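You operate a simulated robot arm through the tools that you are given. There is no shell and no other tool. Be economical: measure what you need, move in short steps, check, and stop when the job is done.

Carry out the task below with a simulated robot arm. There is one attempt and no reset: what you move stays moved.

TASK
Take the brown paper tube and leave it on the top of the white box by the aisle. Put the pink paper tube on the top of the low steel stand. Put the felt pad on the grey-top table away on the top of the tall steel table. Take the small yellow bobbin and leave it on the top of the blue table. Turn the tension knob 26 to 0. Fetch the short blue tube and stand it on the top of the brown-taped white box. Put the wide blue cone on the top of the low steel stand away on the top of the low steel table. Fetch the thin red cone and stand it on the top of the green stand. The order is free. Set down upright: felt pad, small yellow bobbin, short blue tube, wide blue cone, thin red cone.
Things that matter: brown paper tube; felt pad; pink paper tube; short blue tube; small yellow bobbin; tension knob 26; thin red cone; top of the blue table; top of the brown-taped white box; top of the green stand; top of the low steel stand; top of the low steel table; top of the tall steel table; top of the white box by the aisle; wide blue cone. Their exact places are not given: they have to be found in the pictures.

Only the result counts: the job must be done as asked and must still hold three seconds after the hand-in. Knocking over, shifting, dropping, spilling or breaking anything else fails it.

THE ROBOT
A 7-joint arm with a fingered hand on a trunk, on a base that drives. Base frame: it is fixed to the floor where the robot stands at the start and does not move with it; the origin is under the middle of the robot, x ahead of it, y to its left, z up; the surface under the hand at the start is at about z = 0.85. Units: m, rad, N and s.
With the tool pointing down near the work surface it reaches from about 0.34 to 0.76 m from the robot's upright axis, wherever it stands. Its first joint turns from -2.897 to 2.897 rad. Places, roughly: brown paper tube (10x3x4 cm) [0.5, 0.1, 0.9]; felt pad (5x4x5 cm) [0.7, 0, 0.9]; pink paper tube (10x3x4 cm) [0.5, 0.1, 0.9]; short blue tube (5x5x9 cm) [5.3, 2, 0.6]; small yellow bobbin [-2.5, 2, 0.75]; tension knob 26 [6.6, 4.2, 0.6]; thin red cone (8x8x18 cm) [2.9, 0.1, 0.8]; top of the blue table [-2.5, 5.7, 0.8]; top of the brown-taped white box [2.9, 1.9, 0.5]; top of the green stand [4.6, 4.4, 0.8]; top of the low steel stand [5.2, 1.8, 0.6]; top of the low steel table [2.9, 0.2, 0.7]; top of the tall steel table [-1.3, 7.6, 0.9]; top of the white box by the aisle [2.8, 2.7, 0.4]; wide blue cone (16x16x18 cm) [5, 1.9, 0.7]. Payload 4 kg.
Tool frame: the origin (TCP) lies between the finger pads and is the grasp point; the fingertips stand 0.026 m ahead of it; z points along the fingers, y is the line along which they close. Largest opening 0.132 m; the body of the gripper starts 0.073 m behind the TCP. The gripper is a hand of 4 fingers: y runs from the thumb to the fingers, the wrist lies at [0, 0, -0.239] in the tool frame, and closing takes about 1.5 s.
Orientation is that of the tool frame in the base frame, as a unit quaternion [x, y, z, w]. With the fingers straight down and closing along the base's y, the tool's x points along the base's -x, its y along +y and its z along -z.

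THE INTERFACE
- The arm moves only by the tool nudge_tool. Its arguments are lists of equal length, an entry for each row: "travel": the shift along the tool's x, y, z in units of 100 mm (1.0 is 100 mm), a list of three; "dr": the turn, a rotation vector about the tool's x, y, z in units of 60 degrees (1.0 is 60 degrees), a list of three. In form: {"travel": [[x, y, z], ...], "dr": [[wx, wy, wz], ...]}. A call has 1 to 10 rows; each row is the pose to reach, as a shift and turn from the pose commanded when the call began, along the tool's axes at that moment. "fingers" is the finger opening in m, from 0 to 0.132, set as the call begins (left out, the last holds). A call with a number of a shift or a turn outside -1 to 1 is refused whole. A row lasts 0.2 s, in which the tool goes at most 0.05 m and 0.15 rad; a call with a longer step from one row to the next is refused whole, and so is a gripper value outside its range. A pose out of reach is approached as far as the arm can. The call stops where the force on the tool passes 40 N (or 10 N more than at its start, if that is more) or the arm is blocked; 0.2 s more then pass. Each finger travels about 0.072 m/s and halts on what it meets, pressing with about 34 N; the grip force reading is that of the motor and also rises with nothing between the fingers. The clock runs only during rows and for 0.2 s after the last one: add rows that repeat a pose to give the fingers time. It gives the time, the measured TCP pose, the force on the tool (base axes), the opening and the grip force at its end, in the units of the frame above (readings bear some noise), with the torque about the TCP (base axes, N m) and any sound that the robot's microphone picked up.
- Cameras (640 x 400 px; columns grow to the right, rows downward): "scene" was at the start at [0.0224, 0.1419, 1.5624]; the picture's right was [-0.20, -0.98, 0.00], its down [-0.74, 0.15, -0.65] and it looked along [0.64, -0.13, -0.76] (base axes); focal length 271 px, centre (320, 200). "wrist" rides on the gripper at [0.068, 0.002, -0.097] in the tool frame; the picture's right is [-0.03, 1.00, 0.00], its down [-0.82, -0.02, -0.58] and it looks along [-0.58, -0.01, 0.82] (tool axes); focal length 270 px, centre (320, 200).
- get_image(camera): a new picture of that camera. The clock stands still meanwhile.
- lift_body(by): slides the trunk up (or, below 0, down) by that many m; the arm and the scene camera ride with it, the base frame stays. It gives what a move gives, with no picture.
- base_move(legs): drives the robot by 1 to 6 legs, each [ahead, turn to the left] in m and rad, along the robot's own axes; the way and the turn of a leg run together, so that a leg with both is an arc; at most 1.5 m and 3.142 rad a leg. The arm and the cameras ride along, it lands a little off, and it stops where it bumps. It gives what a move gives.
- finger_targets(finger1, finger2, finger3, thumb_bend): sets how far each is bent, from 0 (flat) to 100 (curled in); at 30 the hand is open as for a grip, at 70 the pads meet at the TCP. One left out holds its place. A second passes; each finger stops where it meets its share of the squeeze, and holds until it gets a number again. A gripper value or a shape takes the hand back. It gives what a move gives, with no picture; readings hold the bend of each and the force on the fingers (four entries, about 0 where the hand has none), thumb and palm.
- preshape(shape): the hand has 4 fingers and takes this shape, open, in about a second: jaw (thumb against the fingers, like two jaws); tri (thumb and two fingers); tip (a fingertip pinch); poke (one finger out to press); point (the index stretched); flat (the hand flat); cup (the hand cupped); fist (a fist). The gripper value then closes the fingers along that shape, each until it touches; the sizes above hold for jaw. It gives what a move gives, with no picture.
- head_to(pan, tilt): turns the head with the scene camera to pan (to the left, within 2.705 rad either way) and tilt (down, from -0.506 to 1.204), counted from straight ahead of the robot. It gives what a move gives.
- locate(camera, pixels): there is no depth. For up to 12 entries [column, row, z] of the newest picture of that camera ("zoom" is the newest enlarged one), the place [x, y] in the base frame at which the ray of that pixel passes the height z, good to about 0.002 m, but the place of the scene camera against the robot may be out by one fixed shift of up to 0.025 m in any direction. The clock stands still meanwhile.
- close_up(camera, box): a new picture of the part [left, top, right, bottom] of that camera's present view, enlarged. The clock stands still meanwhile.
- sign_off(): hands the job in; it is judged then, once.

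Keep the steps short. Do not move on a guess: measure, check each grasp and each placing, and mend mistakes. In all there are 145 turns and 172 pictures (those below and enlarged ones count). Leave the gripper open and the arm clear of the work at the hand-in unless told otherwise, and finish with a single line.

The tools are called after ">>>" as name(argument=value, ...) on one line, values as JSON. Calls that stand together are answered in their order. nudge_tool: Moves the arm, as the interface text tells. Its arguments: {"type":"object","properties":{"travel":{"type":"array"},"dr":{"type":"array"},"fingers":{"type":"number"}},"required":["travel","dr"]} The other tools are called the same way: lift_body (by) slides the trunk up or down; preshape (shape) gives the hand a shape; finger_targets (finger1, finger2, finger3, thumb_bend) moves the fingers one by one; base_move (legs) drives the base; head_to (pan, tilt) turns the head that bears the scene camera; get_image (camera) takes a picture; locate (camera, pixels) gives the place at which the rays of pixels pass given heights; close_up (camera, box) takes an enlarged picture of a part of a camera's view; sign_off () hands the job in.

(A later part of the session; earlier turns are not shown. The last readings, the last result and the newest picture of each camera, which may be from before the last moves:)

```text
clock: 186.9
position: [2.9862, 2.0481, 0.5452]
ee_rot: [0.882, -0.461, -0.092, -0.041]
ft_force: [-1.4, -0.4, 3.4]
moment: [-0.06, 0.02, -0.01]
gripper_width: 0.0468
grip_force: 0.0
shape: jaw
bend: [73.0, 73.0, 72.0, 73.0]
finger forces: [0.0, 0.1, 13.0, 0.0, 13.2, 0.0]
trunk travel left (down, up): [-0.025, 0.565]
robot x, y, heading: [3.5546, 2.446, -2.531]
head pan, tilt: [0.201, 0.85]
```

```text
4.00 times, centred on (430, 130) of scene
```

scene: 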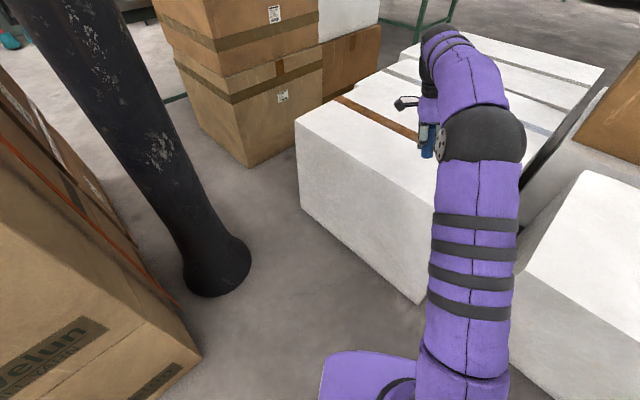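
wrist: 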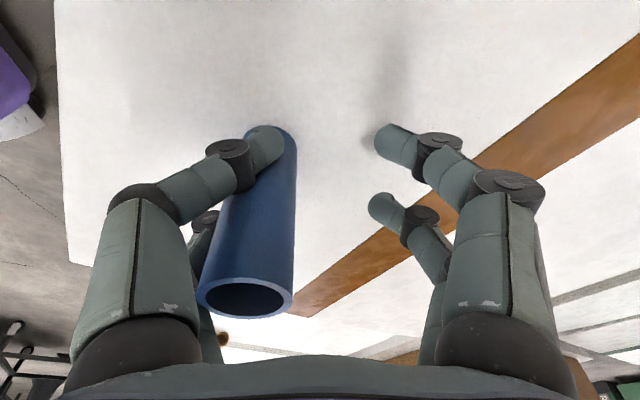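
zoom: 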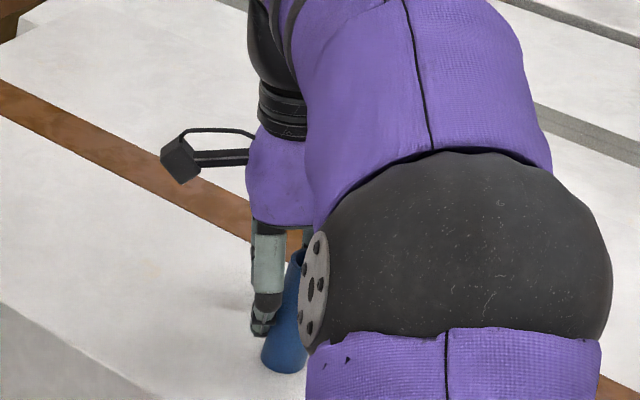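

The tube is wedged between the two left digits (thumb and finger 3). I open the thumb a little to free it.

>>> finger_targets(thumb_bend=60)

>>> get_image(camera="wrist")

```text
clock: 187.9
position: [2.9871, 2.0456, 0.5447]
ee_rot: [0.882, -0.461, -0.092, -0.04]
ft_force: [1.3, -1.2, 3.1]
moment: [-0.04, -0.11, -0.01]
gripper_width: 0.036
grip_force: 9.0
shape: fingers
bend: [73.0, 73.0, 72.0, 63.0]
finger forces: [0.0, 0.1, 8.0, 0.0, 9.3, 0.1]
trunk travel left (down, up): [-0.025, 0.565]
robot x, y, heading: [3.5528, 2.4446, -2.528]
head pan, tilt: [0.201, 0.85]
```

```text
111 pictures are left
```

wrist: 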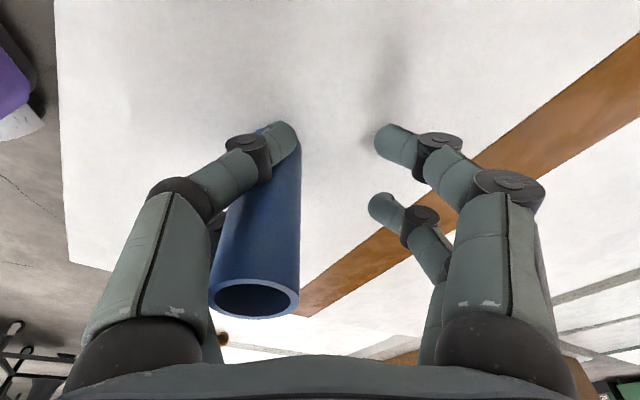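

>>> finger_targets(thumb_bend=30)

>>> get_image(camera="wrist")

>>> close_up(camera="scene", box=[380, 80, 480, 180])

```text
clock: 188.9
position: [2.9868, 2.0481, 0.5455]
ee_rot: [0.882, -0.46, -0.092, -0.041]
ft_force: [0.0, 0.2, -0.2]
moment: [0.01, -0.02, -0.02]
gripper_width: 0.0916
grip_force: 0.1
shape: fingers
bend: [73.0, 73.0, 73.0, 30.0]
finger forces: [0.0, 0.1, 0.1, 0.0, 0.0, 0.0]
trunk travel left (down, up): [-0.025, 0.565]
robot x, y, heading: [3.5549, 2.4453, -2.528]
head pan, tilt: [0.201, 0.85]
```

```text
110 pictures are left
```

wrist: 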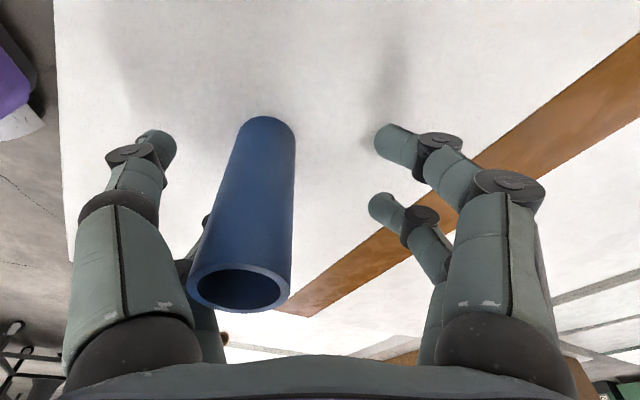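

```text
4.00 times, centred on (430, 130) of scene
```

zoom: 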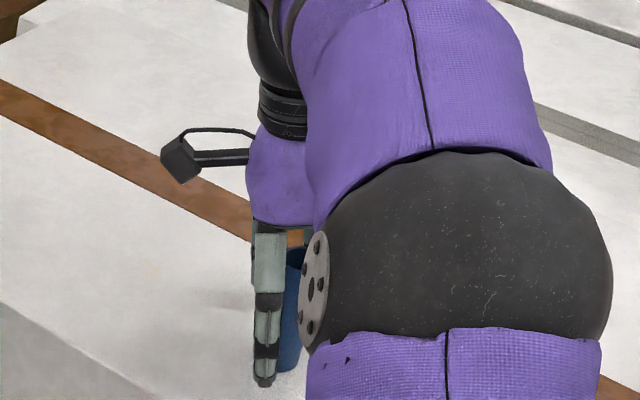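

>>> finger_targets(finger1=30, finger2=30, finger3=30)

>>> get_image(camera="wrist")

```text
clock: 189.9
position: [2.9865, 2.048, 0.5456]
ee_rot: [0.882, -0.461, -0.092, -0.042]
ft_force: [0.0, 0.5, 0.3]
moment: [-0.02, 0.01, 0.0]
gripper_width: 0.1324
grip_force: 0.0
shape: fingers
bend: [30.0, 30.0, 30.0, 30.0]
finger forces: [0.0, 0.0, 0.0, 0.0, 0.0, 0.0]
trunk travel left (down, up): [-0.025, 0.565]
robot x, y, heading: [3.5561, 2.4464, -2.528]
head pan, tilt: [0.201, 0.85]
```

```text
108 pictures are left
```

wrist: 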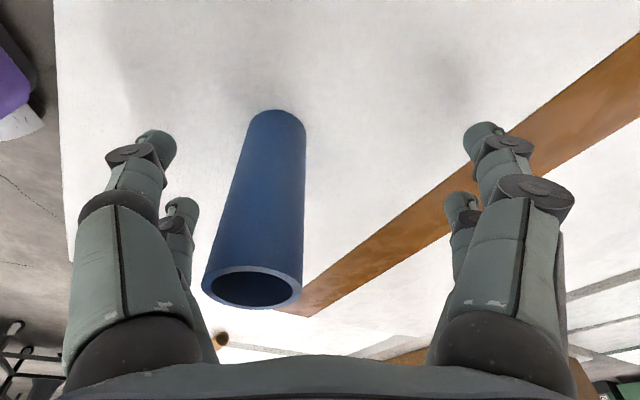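

Tube stands free between the open digits. I rise straight up.

>>> nudge_tool(travel=[[-0.06, 0, -0.29], [-0.12, 0, -0.6], [-0.196, 0, -0.98]], dr=[[0, 0, 0], [0, 0, 0], [0, 0, 0]])

>>> get_image(camera="wrist")

>>> close_up(camera="scene", box=[360, 60, 500, 180])

```text
clock: 190.7
position: [2.9876, 2.0475, 0.6456]
ee_rot: [0.882, -0.46, -0.091, -0.041]
ft_force: [0.1, -0.2, 0.1]
moment: [0.01, 0.0, 0.01]
gripper_width: 0.133
grip_force: 0.0
shape: fingers
bend: [30.0, 30.0, 30.0, 30.0]
finger forces: [0.1, 0.1, 0.0, 0.1, 0.0, 0.1]
trunk travel left (down, up): [-0.025, 0.565]
robot x, y, heading: [3.5536, 2.4462, -2.531]
head pan, tilt: [0.201, 0.85]
```

```text
107 pictures are left
```

wrist: 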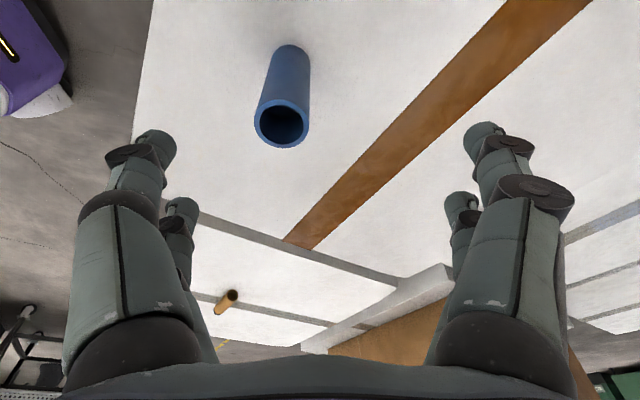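

```text
3.33 times, centred on (430, 120) of scene
```

zoom: 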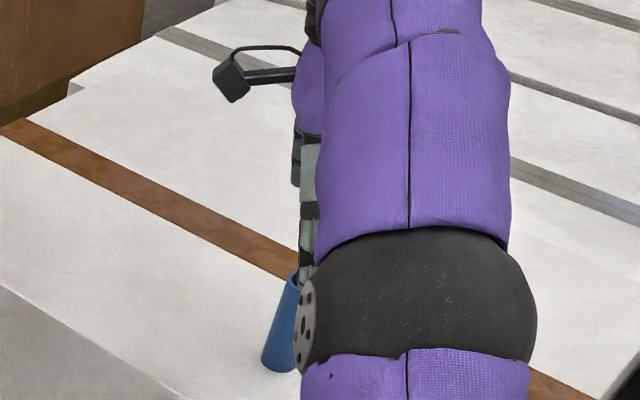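

Short blue tube stands upright on the brown-taped box. While the hand is free and high, I check how the "tri" and "tip" shapes look, for the cones.

>>> nudge_tool(travel=[[-0.1, -0.4, -0.3], [-0.15, -0.8, -0.6], [-0.18, -1.0, -0.9]], dr=[[0, 0.1, 0], [0, 0.19, 0], [0, 0.19, 0]])

>>> preshape(shape="tri")

>>> get_image(camera="wrist")

>>> nudge_tool(travel=[[0, 0, -0.1], [0, 0, -0.2], [0, 0, -0.3], [0, 0, -0.4], [0, 0, -0.4], [0, 0, -0.4], [0, 0, -0.4]], dr=[[0, 0, 0], [0, 0, 0], [0, 0, 0], [0, 0, 0], [0, 0, 0], [0, 0, 0], [0, 0, 0]], fingers=0.02)

>>> get_image(camera="wrist")

```text
refused: row 1 steps farther than a row can; nothing moved
```

```text
clock: 191.6
position: [2.9863, 2.0481, 0.6452]
ee_rot: [0.881, -0.462, -0.091, -0.041]
ft_force: [-0.2, -0.6, 0.6]
moment: [-0.02, 0.0, -0.02]
gripper_width: 0.1318
grip_force: 0.0
shape: tri
bend: [30.0, 30.0, 30.0, 30.0]
finger forces: [0.0, 0.0, 0.0, 0.1, 0.0, 0.1]
trunk travel left (down, up): [-0.025, 0.565]
robot x, y, heading: [3.5547, 2.4463, -2.53]
head pan, tilt: [0.201, 0.85]
```

```text
105 pictures are left
```

wrist: 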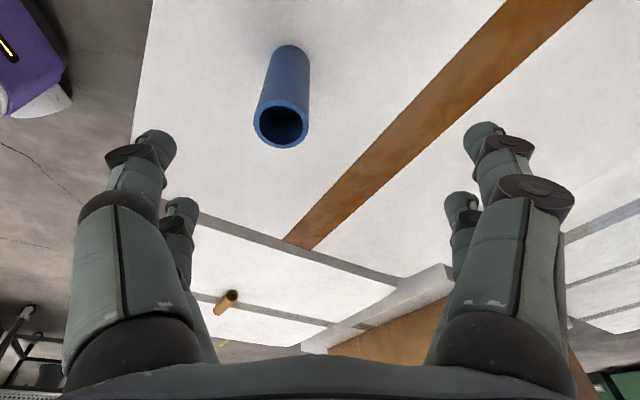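

```text
clock: 193.2
position: [2.9993, 2.0486, 0.6775]
ee_rot: [0.881, -0.462, -0.091, -0.041]
ft_force: [0.0, 0.1, 0.0]
moment: [-0.03, 0.0, 0.02]
gripper_width: 0.0207
grip_force: 0.0
shape: tri
bend: [73.0, 73.0, 73.0, 70.0]
finger forces: [0.1, 0.0, 0.1, 0.0, 0.1, 0.0]
out of reach, approached as far as the arm can: row 2, 3, 4, 5, 6, 7
trunk travel left (down, up): [-0.025, 0.565]
robot x, y, heading: [3.5535, 2.4473, -2.528]
head pan, tilt: [0.201, 0.85]
```

```text
104 pictures are left
```

wrist: 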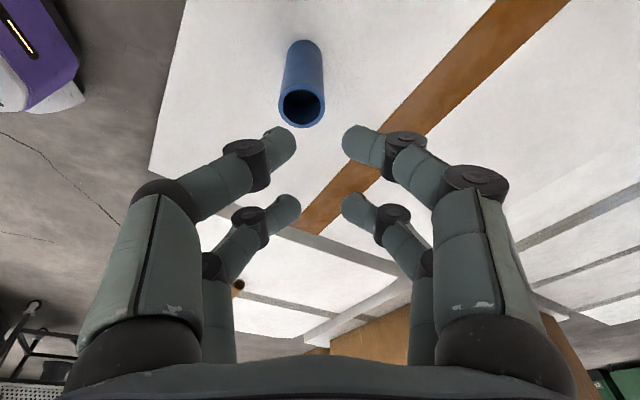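

>>> nudge_tool(travel=[[0, -0.3, -0.2], [0, -0.6, -0.4], [0, -0.9, -0.6], [0, -1.0, -0.8]], dr=[[0, 0.1, 0], [0, 0.19, 0], [0, 0.19, 0], [0, 0.19, 0]], fingers=0.1)

>>> lift_body(by=0.4)

>>> preshape(shape="jaw")

>>> nudge_tool(travel=[[0, -0.3, 0], [0, -0.5, 0]], dr=[[0, 0, 0], [0, 0, 0]])

>>> close_up(camera="scene", box=[340, 60, 540, 220])

```text
clock: 194.2
position: [3.0916, 2.0934, 0.7551]
ee_rot: [0.887, -0.463, -0.003, 0.005]
ft_force: [-0.1, 0.2, 0.4]
moment: [0.01, 0.0, 0.02]
gripper_width: 0.0999
grip_force: 0.0
shape: tri
bend: [63.0, 63.0, 63.0, 50.0]
finger forces: [0.0, 0.1, 0.0, 0.0, 0.0, 0.0]
trunk travel left (down, up): [-0.025, 0.565]
robot x, y, heading: [3.5539, 2.4492, -2.532]
head pan, tilt: [0.201, 0.85]
```

```text
clock: 198.0
position: [3.0907, 2.0939, 1.1552]
ee_rot: [0.887, -0.462, -0.004, 0.005]
ft_force: [0.5, -0.6, -0.6]
moment: [-0.01, -0.03, 0.02]
gripper_width: 0.0997
grip_force: 0.1
shape: tri
bend: [63.0, 63.0, 63.0, 50.0]
finger forces: [0.0, 0.0, 0.1, 0.0, 0.0, 0.0]
trunk travel left (down, up): [-0.425, 0.165]
robot x, y, heading: [3.5549, 2.4481, -2.527]
head pan, tilt: [0.201, 0.85]
```

```text
clock: 198.9
position: [3.09, 2.0937, 1.1557]
ee_rot: [0.887, -0.463, -0.003, 0.005]
ft_force: [-1.0, -0.5, -0.4]
moment: [-0.01, 0.03, 0.01]
gripper_width: 0.1319
grip_force: 0.0
shape: jaw
bend: [30.0, 30.0, 30.0, 30.0]
finger forces: [0.0, 0.0, 0.0, 0.1, 0.1, 0.0]
trunk travel left (down, up): [-0.425, 0.165]
robot x, y, heading: [3.5542, 2.4459, -2.529]
head pan, tilt: [0.201, 0.85]
```

```text
clock: 199.5
position: [3.1338, 2.1223, 1.1544]
ee_rot: [0.887, -0.463, -0.004, 0.005]
ft_force: [-0.1, 0.3, -0.3]
moment: [0.01, -0.01, 0.02]
gripper_width: 0.1315
grip_force: 0.2
shape: jaw
bend: [30.0, 30.0, 30.0, 30.0]
finger forces: [0.0, 0.0, 0.0, 0.0, 0.0, 0.0]
trunk travel left (down, up): [-0.425, 0.165]
robot x, y, heading: [3.5525, 2.4474, -2.531]
head pan, tilt: [0.201, 0.85]
```

```text
2.50 times, centred on (440, 140) of scene
```

zoom: 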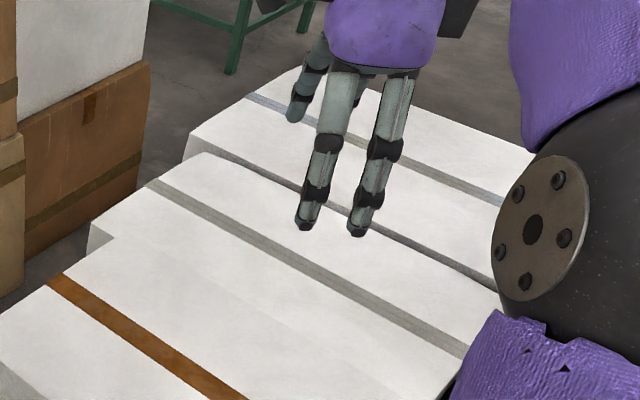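

>>> base_move(legs=[[-0.5, 0], [0, -0.611], [-1.12, 0], [0, 1.571], [0.12, 0]])

>>> head_to(pan=0.0, tilt=0.85)

>>> get_image(camera="scene")

>>> get_image(camera="wrist")

```text
clock: 214.6
position: [5.0958, 2.0771, 1.1532]
ee_rot: [1.0, -0.013, -0.001, 0.007]
ft_force: [0.7, -0.3, 1.0]
moment: [0.0, -0.01, 0.01]
gripper_width: 0.132
grip_force: 0.1
shape: jaw
bend: [30.0, 30.0, 30.0, 30.0]
finger forces: [0.1, 0.1, 0.1, 0.0, 0.1, 0.1]
trunk travel left (down, up): [-0.425, 0.165]
robot x, y, heading: [5.0876, 2.606, -1.596]
head pan, tilt: [0.201, 0.85]
```

```text
clock: 215.4
position: [5.0955, 2.0773, 1.1535]
ee_rot: [1.0, -0.013, -0.001, 0.006]
ft_force: [0.4, 0.0, -1.0]
moment: [0.0, -0.02, 0.01]
gripper_width: 0.1316
grip_force: 0.1
shape: jaw
bend: [30.0, 30.0, 30.0, 30.0]
finger forces: [0.1, 0.1, 0.1, 0.0, 0.0, 0.0]
trunk travel left (down, up): [-0.425, 0.165]
robot x, y, heading: [5.0795, 2.608, -1.594]
head pan, tilt: [0.0, 0.85]
```

```text
102 pictures are left
```

scene: 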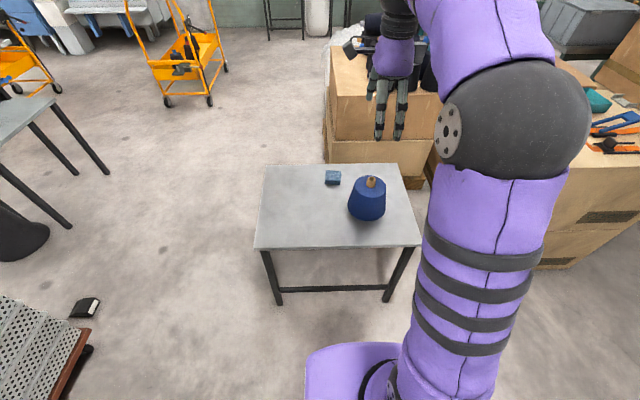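

```text
101 pictures are left
```

wrist: 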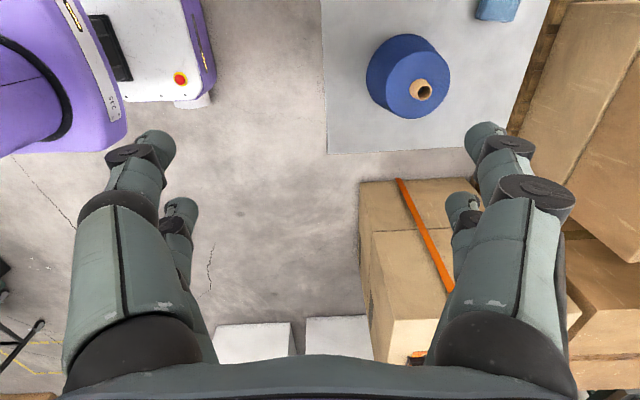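

>>> close_up(camera="wrist", box=[340, 10, 480, 140])

>>> locate(camera="wrist", pixels=[[421, 90, 0.77], [415, 88, 0.74], [400, 75, 0.59], [412, 88, 0.72]])

>>> close_up(camera="scene", box=[320, 160, 420, 230])

```text
3.08 times, centred on (410, 75) of wrist
```

zoom: 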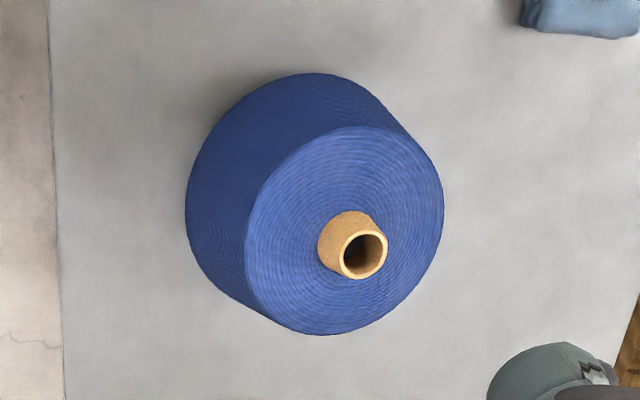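

```text
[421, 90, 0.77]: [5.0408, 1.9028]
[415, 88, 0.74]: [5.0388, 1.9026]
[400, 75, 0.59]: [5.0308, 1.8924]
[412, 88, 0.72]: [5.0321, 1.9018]
```

```text
5.71 times, centred on (370, 195) of scene
```

zoom: 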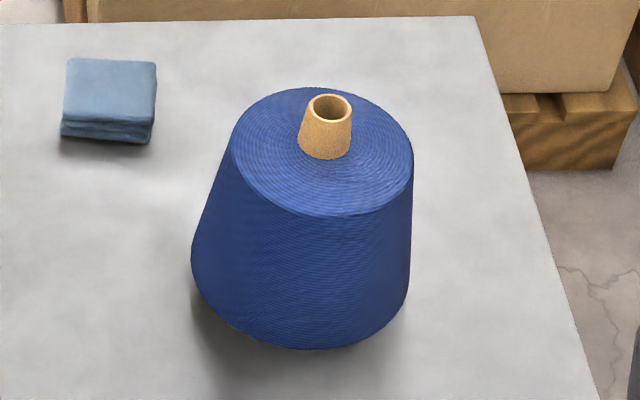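

Core at (5.040, 1.903), top z≈0.77. I'll pinch it with the front finger pair (tool x +0.013), so TCP goes to (5.027, 1.903).

>>> lift_body(by=-0.25)

>>> nudge_tool(travel=[[-0.2, 0.4, 0], [-0.4, 0.8, 0], [-0.64, 1.0, 0]], dr=[[0, 0, 0], [0, 0, 0], [0, 0, 0]], fingers=0.085)

>>> nudge_tool(travel=[[0, 0.4, 0], [0, 0.76, 0]], dr=[[0, 0, 0], [0, 0, 0]])

>>> get_image(camera="wrist")

```text
clock: 217.9
position: [5.0959, 2.0773, 0.9038]
ee_rot: [1.0, -0.014, -0.002, 0.006]
ft_force: [0.3, 0.2, 0.0]
moment: [-0.02, -0.01, 0.0]
gripper_width: 0.1319
grip_force: 0.1
shape: jaw
bend: [30.0, 30.0, 30.0, 30.0]
finger forces: [0.0, 0.0, 0.0, 0.0, 0.0, 0.0]
trunk travel left (down, up): [-0.175, 0.415]
robot x, y, heading: [5.0799, 2.6134, -1.595]
head pan, tilt: [0.0, 0.85]
```

```text
clock: 218.8
position: [5.0276, 1.9791, 0.9032]
ee_rot: [1.0, -0.013, -0.001, 0.005]
ft_force: [0.6, 0.5, 0.6]
moment: [-0.02, 0.02, 0.0]
gripper_width: 0.0856
grip_force: 0.1
shape: jaw
bend: [70.0, 70.0, 70.0, 65.0]
finger forces: [0.0, 0.1, 0.0, 0.2, 0.0, 0.0]
trunk travel left (down, up): [-0.175, 0.415]
robot x, y, heading: [5.0811, 2.6074, -1.594]
head pan, tilt: [0.0, 0.85]
```

```text
clock: 219.3
position: [5.0341, 1.9725, 0.8975]
ee_rot: [1.0, -0.012, -0.001, 0.007]
ft_force: [0.7, 0.1, -0.2]
moment: [0.01, -0.01, 0.0]
gripper_width: 0.0855
grip_force: 0.0
shape: jaw
bend: [70.0, 70.0, 70.0, 65.0]
finger forces: [0.0, 0.1, 0.0, 0.1, 0.0, 0.0]
out of reach, approached as far as the arm can: row 1, 2
trunk travel left (down, up): [-0.175, 0.415]
robot x, y, heading: [5.0825, 2.6087, -1.59]
head pan, tilt: [0.0, 0.85]
```

```text
98 pictures are left
```

wrist: 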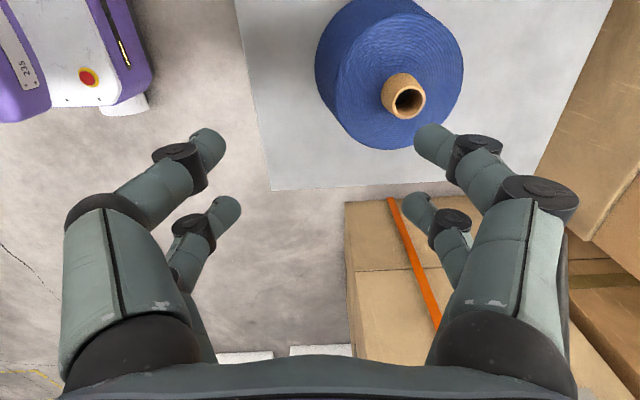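

>>> nudge_tool(travel=[[0, -0.4, 0], [0, -0.7, 0]], dr=[[0, 0, 0], [0, 0, 0]])

>>> base_move(legs=[[0.05, 0]])

>>> lift_body(by=0.12)

>>> nudge_tool(travel=[[0, 0, 0.4], [0, 0, 0.8], [0, 0, 1.0]], dr=[[0, 0, 0], [0, 0, 0], [0, 0, 0]])

>>> get_image(camera="wrist")

```text
clock: 219.9
position: [5.0358, 2.0435, 0.8937]
ee_rot: [1.0, -0.013, -0.002, 0.006]
ft_force: [0.4, -0.3, -0.4]
moment: [0.04, 0.03, -0.03]
gripper_width: 0.0855
grip_force: 0.1
shape: jaw
bend: [70.0, 70.0, 70.0, 65.0]
finger forces: [0.0, 0.1, 0.1, 0.0, 0.0, 0.0]
trunk travel left (down, up): [-0.175, 0.415]
robot x, y, heading: [5.0833, 2.6074, -1.59]
head pan, tilt: [0.0, 0.85]
```

```text
clock: 220.9
position: [5.0342, 1.9934, 0.894]
ee_rot: [1.0, -0.012, 0.0, 0.006]
ft_force: [0.1, 0.2, 0.2]
moment: [-0.01, 0.0, 0.0]
gripper_width: 0.085
grip_force: 0.1
shape: jaw
bend: [70.0, 70.0, 70.0, 65.0]
finger forces: [0.1, 0.0, 0.0, 0.0, 0.0, 0.0]
trunk travel left (down, up): [-0.175, 0.415]
robot x, y, heading: [5.082, 2.5606, -1.595]
head pan, tilt: [0.0, 0.85]
```

```text
clock: 222.4
position: [5.034, 1.9916, 1.0153]
ee_rot: [1.0, -0.013, -0.001, 0.006]
ft_force: [0.4, -0.9, 0.1]
moment: [0.01, -0.01, 0.01]
gripper_width: 0.0854
grip_force: 0.1
shape: jaw
bend: [70.0, 70.0, 70.0, 65.0]
finger forces: [0.1, 0.0, 0.0, 0.0, 0.1, 0.0]
trunk travel left (down, up): [-0.295, 0.295]
robot x, y, heading: [5.0798, 2.5586, -1.588]
head pan, tilt: [0.0, 0.85]
```

```text
clock: 223.2
position: [5.0345, 1.9914, 0.9152]
ee_rot: [1.0, -0.013, -0.001, 0.006]
ft_force: [-0.3, 0.2, 0.4]
moment: [0.0, -0.01, 0.01]
gripper_width: 0.0852
grip_force: 0.1
shape: jaw
bend: [70.0, 70.0, 70.0, 65.0]
finger forces: [0.0, 0.1, 0.0, 0.1, 0.0, 0.0]
trunk travel left (down, up): [-0.295, 0.295]
robot x, y, heading: [5.0854, 2.5583, -1.594]
head pan, tilt: [0.0, 0.85]
```

```text
97 pictures are left
```

wrist: 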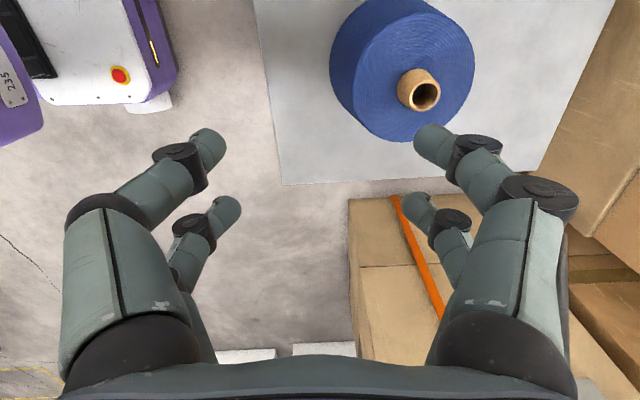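

>>> locate(camera="wrist", pixels=[[424, 94, 0.77], [416, 88, 0.745]])

>>> nudge_tool(travel=[[0, 0.4, 0], [-0.05, 0.8, 0], [-0.07, 0.89, 0.1]], dr=[[0, 0, 0], [0, 0, 0], [0, 0, 0]])

>>> get_image(camera="wrist")

```text
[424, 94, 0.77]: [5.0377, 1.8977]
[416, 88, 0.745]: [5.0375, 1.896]
```

```text
clock: 224.0
position: [5.0246, 1.9028, 0.9056]
ee_rot: [1.0, -0.013, -0.001, 0.005]
ft_force: [-0.4, 0.2, -0.2]
moment: [0.01, -0.01, 0.02]
gripper_width: 0.0856
grip_force: 0.0
shape: jaw
bend: [70.0, 70.0, 70.0, 65.0]
finger forces: [0.0, 0.0, 0.0, 0.0, 0.1, 0.1]
trunk travel left (down, up): [-0.295, 0.295]
robot x, y, heading: [5.0821, 2.5594, -1.599]
head pan, tilt: [0.0, 0.85]
```

```text
96 pictures are left
```

wrist: 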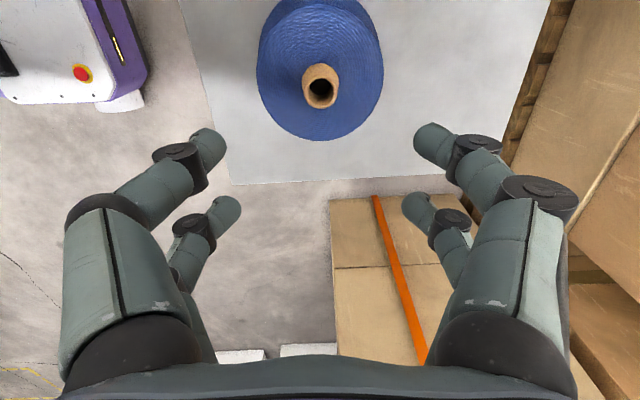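

>>> nudge_tool(travel=[[0, 0.02, 0.4], [0, 0.02, 0.8], [0, 0.02, 1.0]], dr=[[0, 0, 0], [0, 0, 0], [0, 0, 0]])

>>> get_image(camera="wrist")

>>> close_up(camera="scene", box=[300, 120, 440, 240])

```text
clock: 224.8
position: [5.0251, 1.9005, 0.8046]
ee_rot: [1.0, -0.013, 0.0, 0.005]
ft_force: [-0.9, -0.1, 0.2]
moment: [0.0, -0.02, -0.02]
gripper_width: 0.0854
grip_force: 0.2
shape: jaw
bend: [70.0, 70.0, 70.0, 65.0]
finger forces: [0.0, 0.0, 0.0, 0.1, 0.0, 0.1]
trunk travel left (down, up): [-0.295, 0.295]
robot x, y, heading: [5.0793, 2.5568, -1.594]
head pan, tilt: [0.0, 0.85]
```

```text
95 pictures are left
```

wrist: 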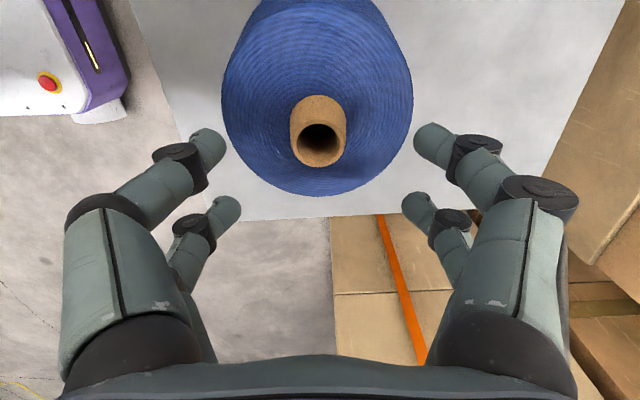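

```text
3.33 times, centred on (370, 180) of scene
```

zoom: 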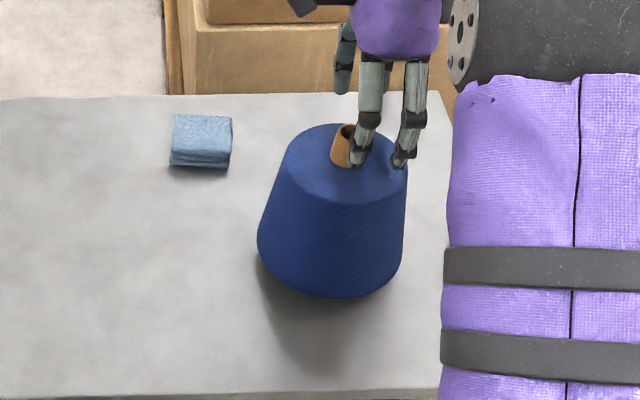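

>>> nudge_tool(travel=[[0, 0, 0.1], [0, 0, 0.2], [0, 0, 0.27], [0, 0, 0.33]], dr=[[0, 0, 0], [0, 0, 0], [0, 0, 0], [0, 0, 0]])

>>> nudge_tool(travel=[[0, 0, 0], [0, 0, 0], [0, 0, 0], [0, 0, 0], [0, 0, 0], [0, 0, 0], [0, 0, 0]], dr=[[0, 0, 0], [0, 0, 0], [0, 0, 0], [0, 0, 0], [0, 0, 0], [0, 0, 0], [0, 0, 0]], fingers=0.0)

>>> get_image(camera="wrist")

```text
clock: 225.8
position: [5.0235, 1.8992, 0.7732]
ee_rot: [1.0, -0.013, -0.001, 0.006]
ft_force: [-1.0, 0.0, 0.9]
moment: [0.03, 0.01, -0.01]
gripper_width: 0.0854
grip_force: 0.0
shape: jaw
bend: [70.0, 70.0, 70.0, 65.0]
finger forces: [0.0, 0.0, 0.0, 0.0, 0.1, 0.0]
trunk travel left (down, up): [-0.295, 0.295]
robot x, y, heading: [5.0865, 2.5596, -1.594]
head pan, tilt: [0.0, 0.85]
```

```text
clock: 227.4
position: [5.0244, 1.8995, 0.7721]
ee_rot: [1.0, -0.012, 0.0, 0.006]
ft_force: [2.2, 1.0, 0.7]
moment: [0.04, -0.06, -0.02]
gripper_width: 0.0122
grip_force: 33.4
shape: jaw
bend: [73.0, 61.0, 61.0, 70.0]
finger forces: [28.0, 0.1, 0.1, 0.0, 28.0, 0.0]
trunk travel left (down, up): [-0.295, 0.295]
robot x, y, heading: [5.0831, 2.5586, -1.599]
head pan, tilt: [0.0, 0.85]
```

```text
93 pictures are left
```

wrist: 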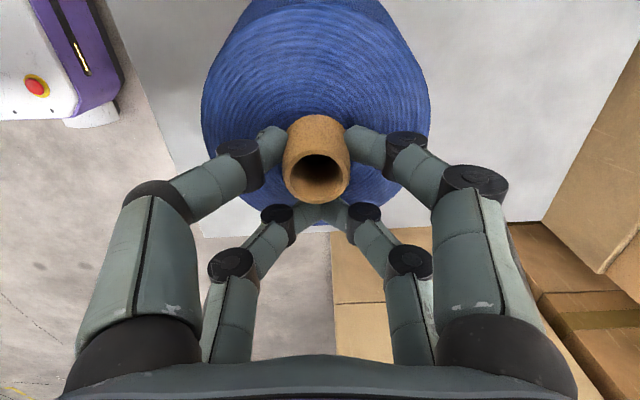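

The front pair pinches the core with 28 N. Lift gently.

>>> nudge_tool(travel=[[0, 0, -0.05], [0, 0, -0.15], [0, 0, -0.3], [0, 0, -0.5], [0, 0, -0.8], [0, 0, -1.0]], dr=[[0, 0, 0], [0, 0, 0], [0, 0, 0], [0, 0, 0], [0, 0, 0], [0, 0, 0]])

>>> get_image(camera="wrist")

>>> close_up(camera="scene", box=[300, 90, 440, 230])

```text
clock: 228.8
position: [5.0252, 1.9004, 0.872]
ee_rot: [1.0, -0.013, 0.0, 0.005]
ft_force: [-0.1, 0.2, -11.6]
moment: [0.04, 0.2, -0.01]
gripper_width: 0.0123
grip_force: 33.8
shape: jaw
bend: [73.0, 61.0, 61.0, 70.0]
finger forces: [26.5, 0.0, 0.0, 0.0, 25.5, 0.0]
trunk travel left (down, up): [-0.295, 0.295]
robot x, y, heading: [5.079, 2.5602, -1.594]
head pan, tilt: [0.0, 0.85]
```

```text
92 pictures are left
```

wrist: 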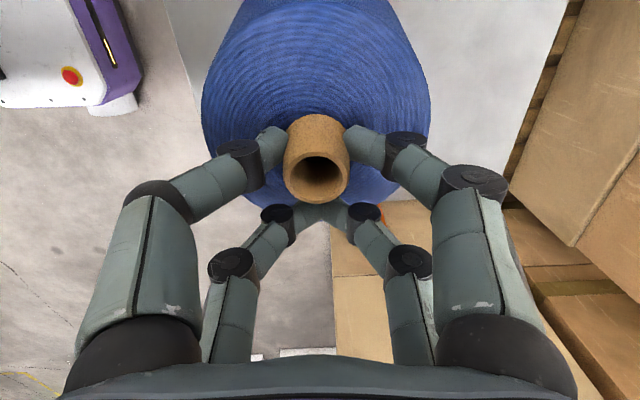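

```text
2.86 times, centred on (370, 160) of scene
```

zoom: 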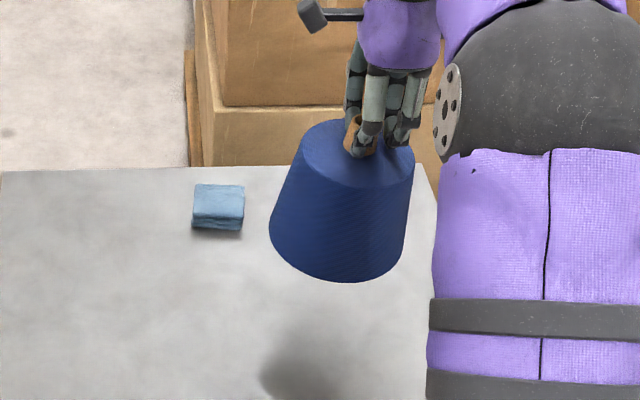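

Cone held (about 1.2 kg), hanging straight. I retract/raise it and drive by a smooth arc to the east lane.

>>> nudge_tool(travel=[[0, -0.3, -0.3], [0, -0.6, -0.5], [0, -0.9, -0.7], [0, -1.0, -0.9]], dr=[[0, 0, 0], [0, 0, 0], [0, 0, 0], [0, 0, 0]])

>>> nudge_tool(travel=[[0, -0.3, -0.3], [0, -0.5, -0.6], [0, -0.6, -0.8]], dr=[[0, 0, 0], [0, 0, 0], [0, 0, 0]])

>>> lift_body(by=0.1)

>>> base_move(legs=[[-0.39, 0], [0, 1.595], [0.2, 0], [0.864, -1.57]])

>>> head_to(pan=0.0, tilt=0.5)

>>> get_image(camera="scene")

```text
clock: 229.8
position: [5.0273, 2.0007, 0.9624]
ee_rot: [1.0, -0.013, 0.0, 0.006]
ft_force: [-0.9, 1.3, -11.7]
moment: [0.02, 0.18, -0.01]
gripper_width: 0.0119
grip_force: 34.3
shape: jaw
bend: [73.0, 61.0, 61.0, 70.0]
finger forces: [26.5, 0.0, 0.1, 0.1, 25.7, 0.0]
trunk travel left (down, up): [-0.295, 0.295]
robot x, y, heading: [5.0859, 2.5596, -1.594]
head pan, tilt: [0.0, 0.85]
```

```text
clock: 230.6
position: [5.0314, 2.0612, 1.04]
ee_rot: [1.0, -0.015, -0.002, 0.004]
ft_force: [-1.1, 1.2, -11.9]
moment: [0.06, 0.18, 0.0]
gripper_width: 0.0119
grip_force: 34.0
shape: jaw
bend: [73.0, 61.0, 61.0, 70.0]
finger forces: [26.3, 0.0, 0.0, 0.0, 25.9, 0.1]
trunk travel left (down, up): [-0.295, 0.295]
robot x, y, heading: [5.0813, 2.5581, -1.598]
head pan, tilt: [0.0, 0.85]
```

```text
clock: 231.9
position: [5.0291, 2.0609, 1.1404]
ee_rot: [1.0, -0.013, 0.0, 0.005]
ft_force: [-0.2, 0.0, -11.9]
moment: [-0.02, 0.18, -0.03]
gripper_width: 0.0117
grip_force: 34.5
shape: jaw
bend: [73.0, 61.0, 61.0, 70.0]
finger forces: [26.5, 0.1, 0.0, 0.0, 25.3, 0.0]
trunk travel left (down, up): [-0.395, 0.195]
robot x, y, heading: [5.0817, 2.5584, -1.589]
head pan, tilt: [0.0, 0.85]
```

```text
clock: 244.1
position: [5.8136, 1.9101, 1.1398]
ee_rot: [1.0, 0.003, -0.001, 0.005]
ft_force: [0.2, -0.7, -11.2]
moment: [-0.04, 0.12, 0.01]
gripper_width: 0.0113
grip_force: 33.8
shape: jaw
bend: [73.0, 61.0, 61.0, 70.0]
finger forces: [26.2, 0.0, 0.1, 0.0, 24.6, 0.0]
trunk travel left (down, up): [-0.395, 0.195]
robot x, y, heading: [5.8504, 2.4107, -1.554]
head pan, tilt: [0.0, 0.85]
cut short: leg 4
```

```text
clock: 245.0
position: [5.8145, 1.9105, 1.139]
ee_rot: [1.0, 0.003, -0.001, 0.004]
ft_force: [-0.1, -0.1, -11.2]
moment: [0.0, 0.2, 0.05]
gripper_width: 0.0111
grip_force: 33.8
shape: jaw
bend: [73.0, 61.0, 61.0, 70.0]
finger forces: [25.8, 0.0, 0.0, 0.1, 24.7, 0.0]
trunk travel left (down, up): [-0.395, 0.195]
robot x, y, heading: [5.8515, 2.4115, -1.555]
head pan, tilt: [0.0, 0.499]
```

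```text
90 pictures are left
```

scene: 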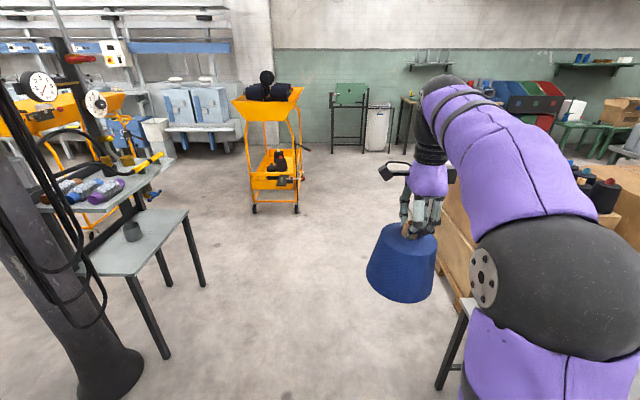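

>>> close_up(camera="scene", box=[350, 150, 470, 310])

>>> get_image(camera="wrist")

```text
2.50 times, centred on (410, 230) of scene
```

zoom: 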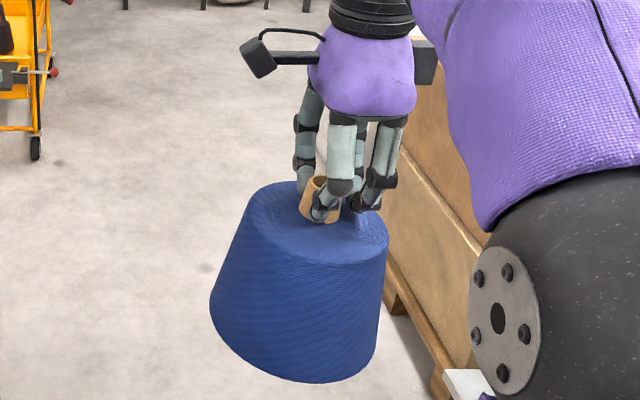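

```text
88 pictures are left
```

wrist: 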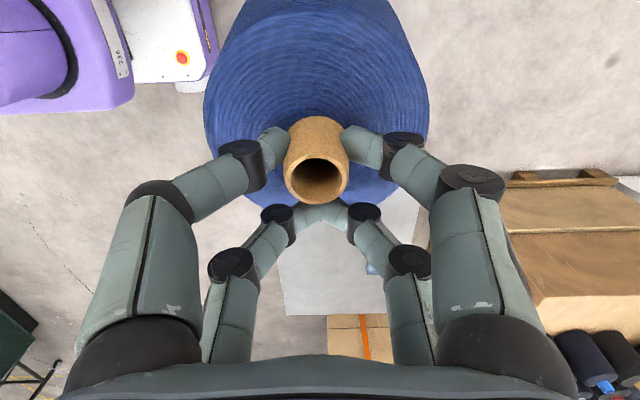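

Grip essentially unchanged. I go south and then west to the low steel table.

>>> base_move(legs=[[0, -0.045], [1.1, 0], [1.0, 0], [1.05, 0], [0, -1.55], [1.0, 0]])

>>> head_to(pan=-0.5, tilt=0.5)

>>> get_image(camera="scene")

```text
clock: 269.9
position: [4.2496, -0.7237, 1.1405]
ee_rot: [-0.705, 0.709, 0.004, -0.003]
ft_force: [0.5, 0.0, -11.3]
moment: [0.18, 0.05, -0.03]
gripper_width: 0.0111
grip_force: 34.2
shape: jaw
bend: [73.0, 61.0, 61.0, 70.0]
finger forces: [25.4, 0.0, 0.0, 0.0, 24.2, 0.0]
trunk travel left (down, up): [-0.395, 0.195]
robot x, y, heading: [4.7487, -0.765, -3.136]
head pan, tilt: [0.0, 0.499]
```

```text
clock: 270.8
position: [4.2501, -0.7232, 1.1406]
ee_rot: [-0.706, 0.708, 0.004, -0.003]
ft_force: [0.0, -1.0, -10.9]
moment: [0.17, 0.01, 0.0]
gripper_width: 0.011
grip_force: 34.9
shape: jaw
bend: [73.0, 61.0, 61.0, 70.0]
finger forces: [25.4, 0.0, 0.0, 0.1, 24.0, 0.0]
trunk travel left (down, up): [-0.395, 0.195]
robot x, y, heading: [4.7502, -0.7688, -3.129]
head pan, tilt: [-0.499, 0.499]
```

```text
87 pictures are left
```

scene: 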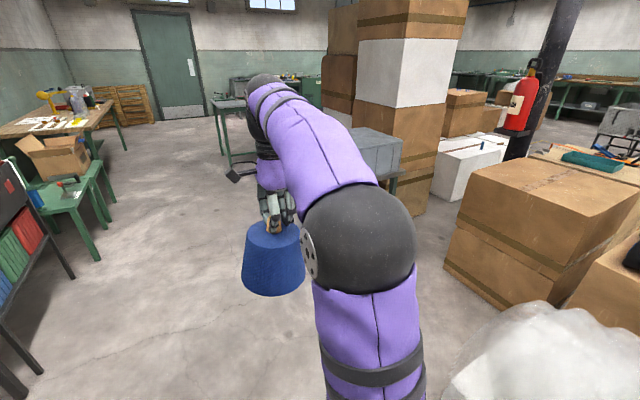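

>>> base_move(legs=[[0.85, 0], [0.85, 0], [0, -1.57]])

>>> head_to(pan=0.1, tilt=0.75)

>>> get_image(camera="scene")

>>> get_image(camera="wrist")

```text
clock: 283.7
position: [3.0956, -0.2756, 1.14]
ee_rot: [0.011, 1.0, 0.006, 0.001]
ft_force: [0.3, 0.1, -11.9]
moment: [0.01, -0.23, -0.01]
gripper_width: 0.0107
grip_force: 33.7
shape: jaw
bend: [73.0, 61.0, 61.0, 70.0]
finger forces: [25.2, 0.0, 0.0, 0.0, 23.5, 0.0]
trunk travel left (down, up): [-0.395, 0.195]
robot x, y, heading: [3.045, -0.7704, 1.567]
head pan, tilt: [-0.499, 0.499]
```

```text
clock: 284.7
position: [3.0972, -0.2749, 1.1393]
ee_rot: [0.011, 1.0, 0.005, 0.001]
ft_force: [0.2, -0.6, -10.8]
moment: [-0.02, -0.18, 0.03]
gripper_width: 0.0109
grip_force: 33.8
shape: jaw
bend: [73.0, 61.0, 61.0, 70.0]
finger forces: [25.3, 0.0, 0.0, 0.0, 23.5, 0.1]
trunk travel left (down, up): [-0.395, 0.195]
robot x, y, heading: [3.0427, -0.7707, 1.558]
head pan, tilt: [0.099, 0.75]
```

```text
86 pictures are left
```

scene: 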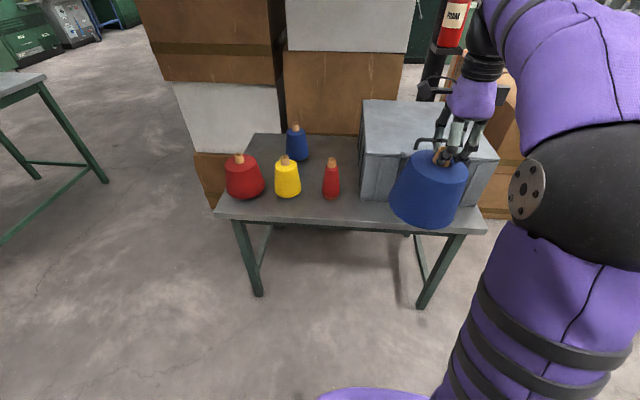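

```text
85 pictures are left
```

wrist: 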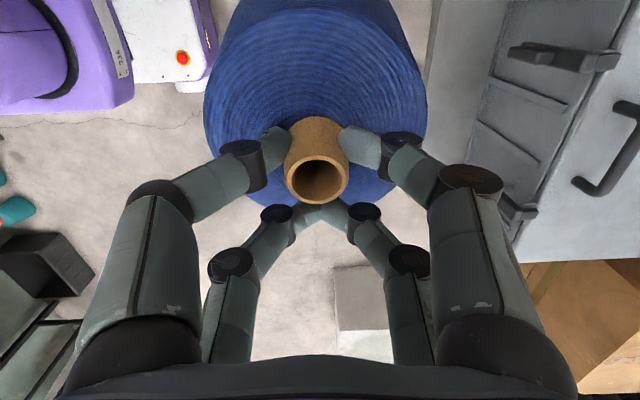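

>>> locate(camera="scene", pixels=[[216, 217, 0.71], [487, 234, 0.71], [252, 134, 0.71], [331, 196, 0.71], [332, 160, 0.89], [288, 194, 0.71], [362, 197, 0.71], [466, 205, 0.71], [244, 195, 0.71], [298, 158, 0.71], [258, 295, 0.0], [420, 307, 0.0]])

>>> close_up(camera="scene", box=[210, 110, 500, 260])

```text
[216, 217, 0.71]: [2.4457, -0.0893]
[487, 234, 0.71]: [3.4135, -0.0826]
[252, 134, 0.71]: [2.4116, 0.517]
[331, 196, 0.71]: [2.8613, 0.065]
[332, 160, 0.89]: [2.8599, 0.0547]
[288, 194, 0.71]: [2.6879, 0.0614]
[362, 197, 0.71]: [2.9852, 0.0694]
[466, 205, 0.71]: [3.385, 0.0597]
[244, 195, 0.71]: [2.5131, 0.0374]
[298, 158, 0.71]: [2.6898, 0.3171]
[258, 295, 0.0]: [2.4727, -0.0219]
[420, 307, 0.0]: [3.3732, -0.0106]
```

```text
2.21 times, centred on (355, 185) of scene
```

zoom: 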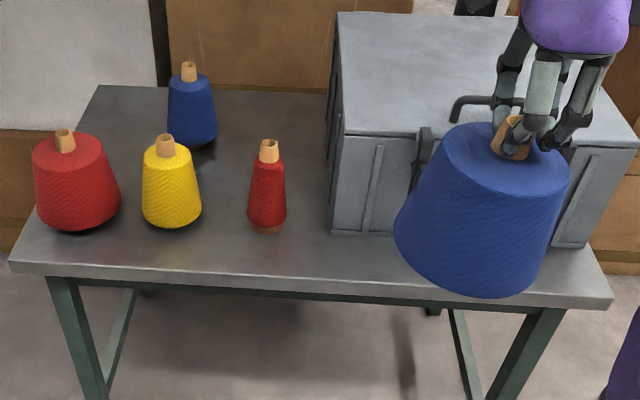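

>>> locate(camera="wrist", pixels=[[215, 50, 0.2], [215, 50, 0.3], [215, 50, 0.4], [182, 58, 0.3], [182, 58, 0.4], [430, 100, 0.71]])

>>> close_up(camera="wrist", box=[0, 0, 240, 150])

>>> head_to(pan=0.3, tilt=1.15)

>>> get_image(camera="scene")

```text
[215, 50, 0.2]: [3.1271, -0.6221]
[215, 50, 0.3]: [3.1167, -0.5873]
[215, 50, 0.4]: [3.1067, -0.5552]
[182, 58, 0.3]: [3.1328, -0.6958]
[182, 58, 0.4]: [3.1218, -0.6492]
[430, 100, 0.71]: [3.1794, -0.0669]
```

```text
2.67 times, centred on (120, 75) of wrist
```

zoom: 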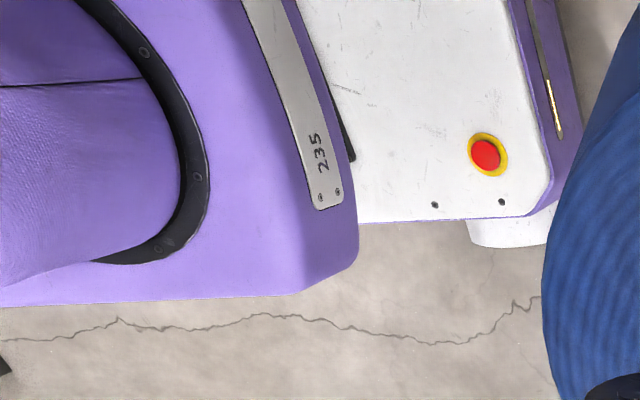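

```text
clock: 285.6
position: [3.0965, -0.2747, 1.1398]
ee_rot: [0.01, 1.0, 0.004, 0.001]
ft_force: [0.0, -1.0, -12.6]
moment: [0.03, -0.21, -0.02]
gripper_width: 0.0107
grip_force: 34.0
shape: jaw
bend: [73.0, 61.0, 61.0, 70.0]
finger forces: [25.3, 0.1, 0.1, 0.0, 23.5, 0.0]
trunk travel left (down, up): [-0.395, 0.195]
robot x, y, heading: [3.0428, -0.7751, 1.564]
head pan, tilt: [0.3, 1.15]
```

```text
82 pictures are left
```

scene: 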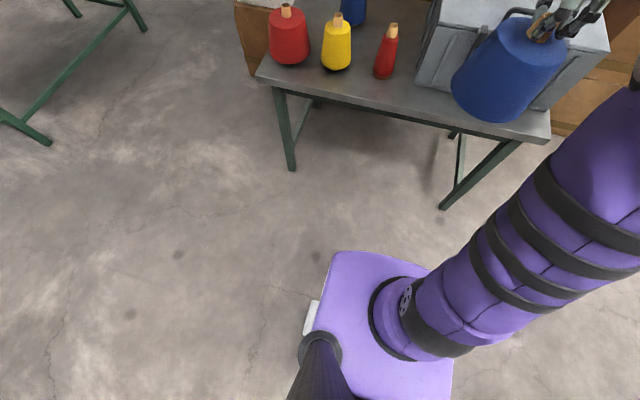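

>>> lift_body(by=0.13)

>>> base_move(legs=[[0, 0.42], [0.37, 0], [0, -0.415]])

>>> head_to(pan=0.2, tilt=0.9)

>>> get_image(camera="scene")

>>> get_image(camera="wrist")

```text
clock: 287.1
position: [3.0964, -0.2749, 1.2706]
ee_rot: [0.01, 1.0, 0.006, 0.001]
ft_force: [0.9, -0.6, -11.7]
moment: [0.05, -0.17, 0.03]
gripper_width: 0.0111
grip_force: 33.8
shape: jaw
bend: [73.0, 61.0, 61.0, 70.0]
finger forces: [25.3, 0.1, 0.0, 0.0, 23.3, 0.0]
trunk travel left (down, up): [-0.525, 0.065]
robot x, y, heading: [3.0442, -0.7724, 1.566]
head pan, tilt: [0.3, 1.15]
```

```text
clock: 292.2
position: [2.9425, 0.067, 1.2709]
ee_rot: [0.005, 1.0, 0.006, 0.001]
ft_force: [1.5, -0.1, -0.8]
moment: [0.0, 0.01, 0.05]
gripper_width: 0.0051
grip_force: 33.5
shape: jaw
bend: [75.0, 61.0, 58.0, 74.0]
finger forces: [0.0, 0.0, 0.1, 0.1, 0.0, 0.0]
trunk travel left (down, up): [-0.525, 0.065]
robot x, y, heading: [2.8928, -0.4315, 1.571]
head pan, tilt: [0.3, 1.15]
```

```text
clock: 293.0
position: [2.9412, 0.0644, 1.2699]
ee_rot: [0.005, 1.0, 0.005, 0.001]
ft_force: [0.3, -0.1, 0.0]
moment: [0.0, 0.01, 0.01]
gripper_width: 0.0052
grip_force: 34.2
shape: jaw
bend: [75.0, 61.0, 58.0, 74.0]
finger forces: [0.0, 0.0, 0.0, 0.0, 0.0, 0.1]
trunk travel left (down, up): [-0.525, 0.065]
robot x, y, heading: [2.8983, -0.4308, 1.568]
head pan, tilt: [0.201, 0.901]
```

```text
81 pictures are left
```

scene: 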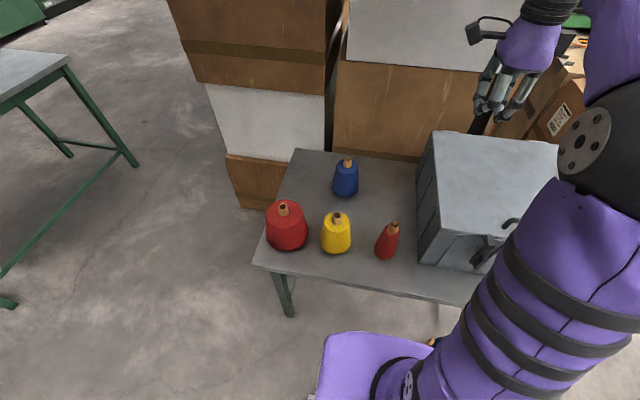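

```text
80 pictures are left
```

wrist: 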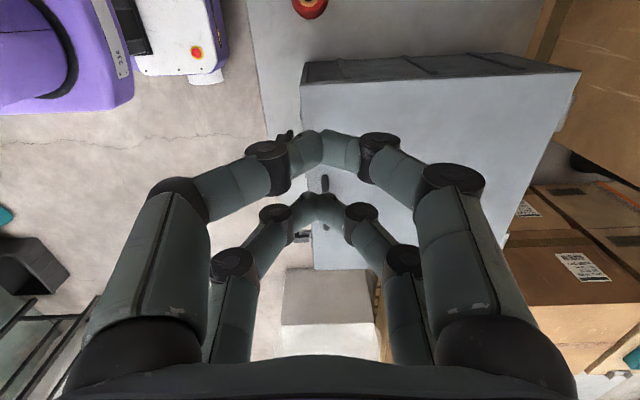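

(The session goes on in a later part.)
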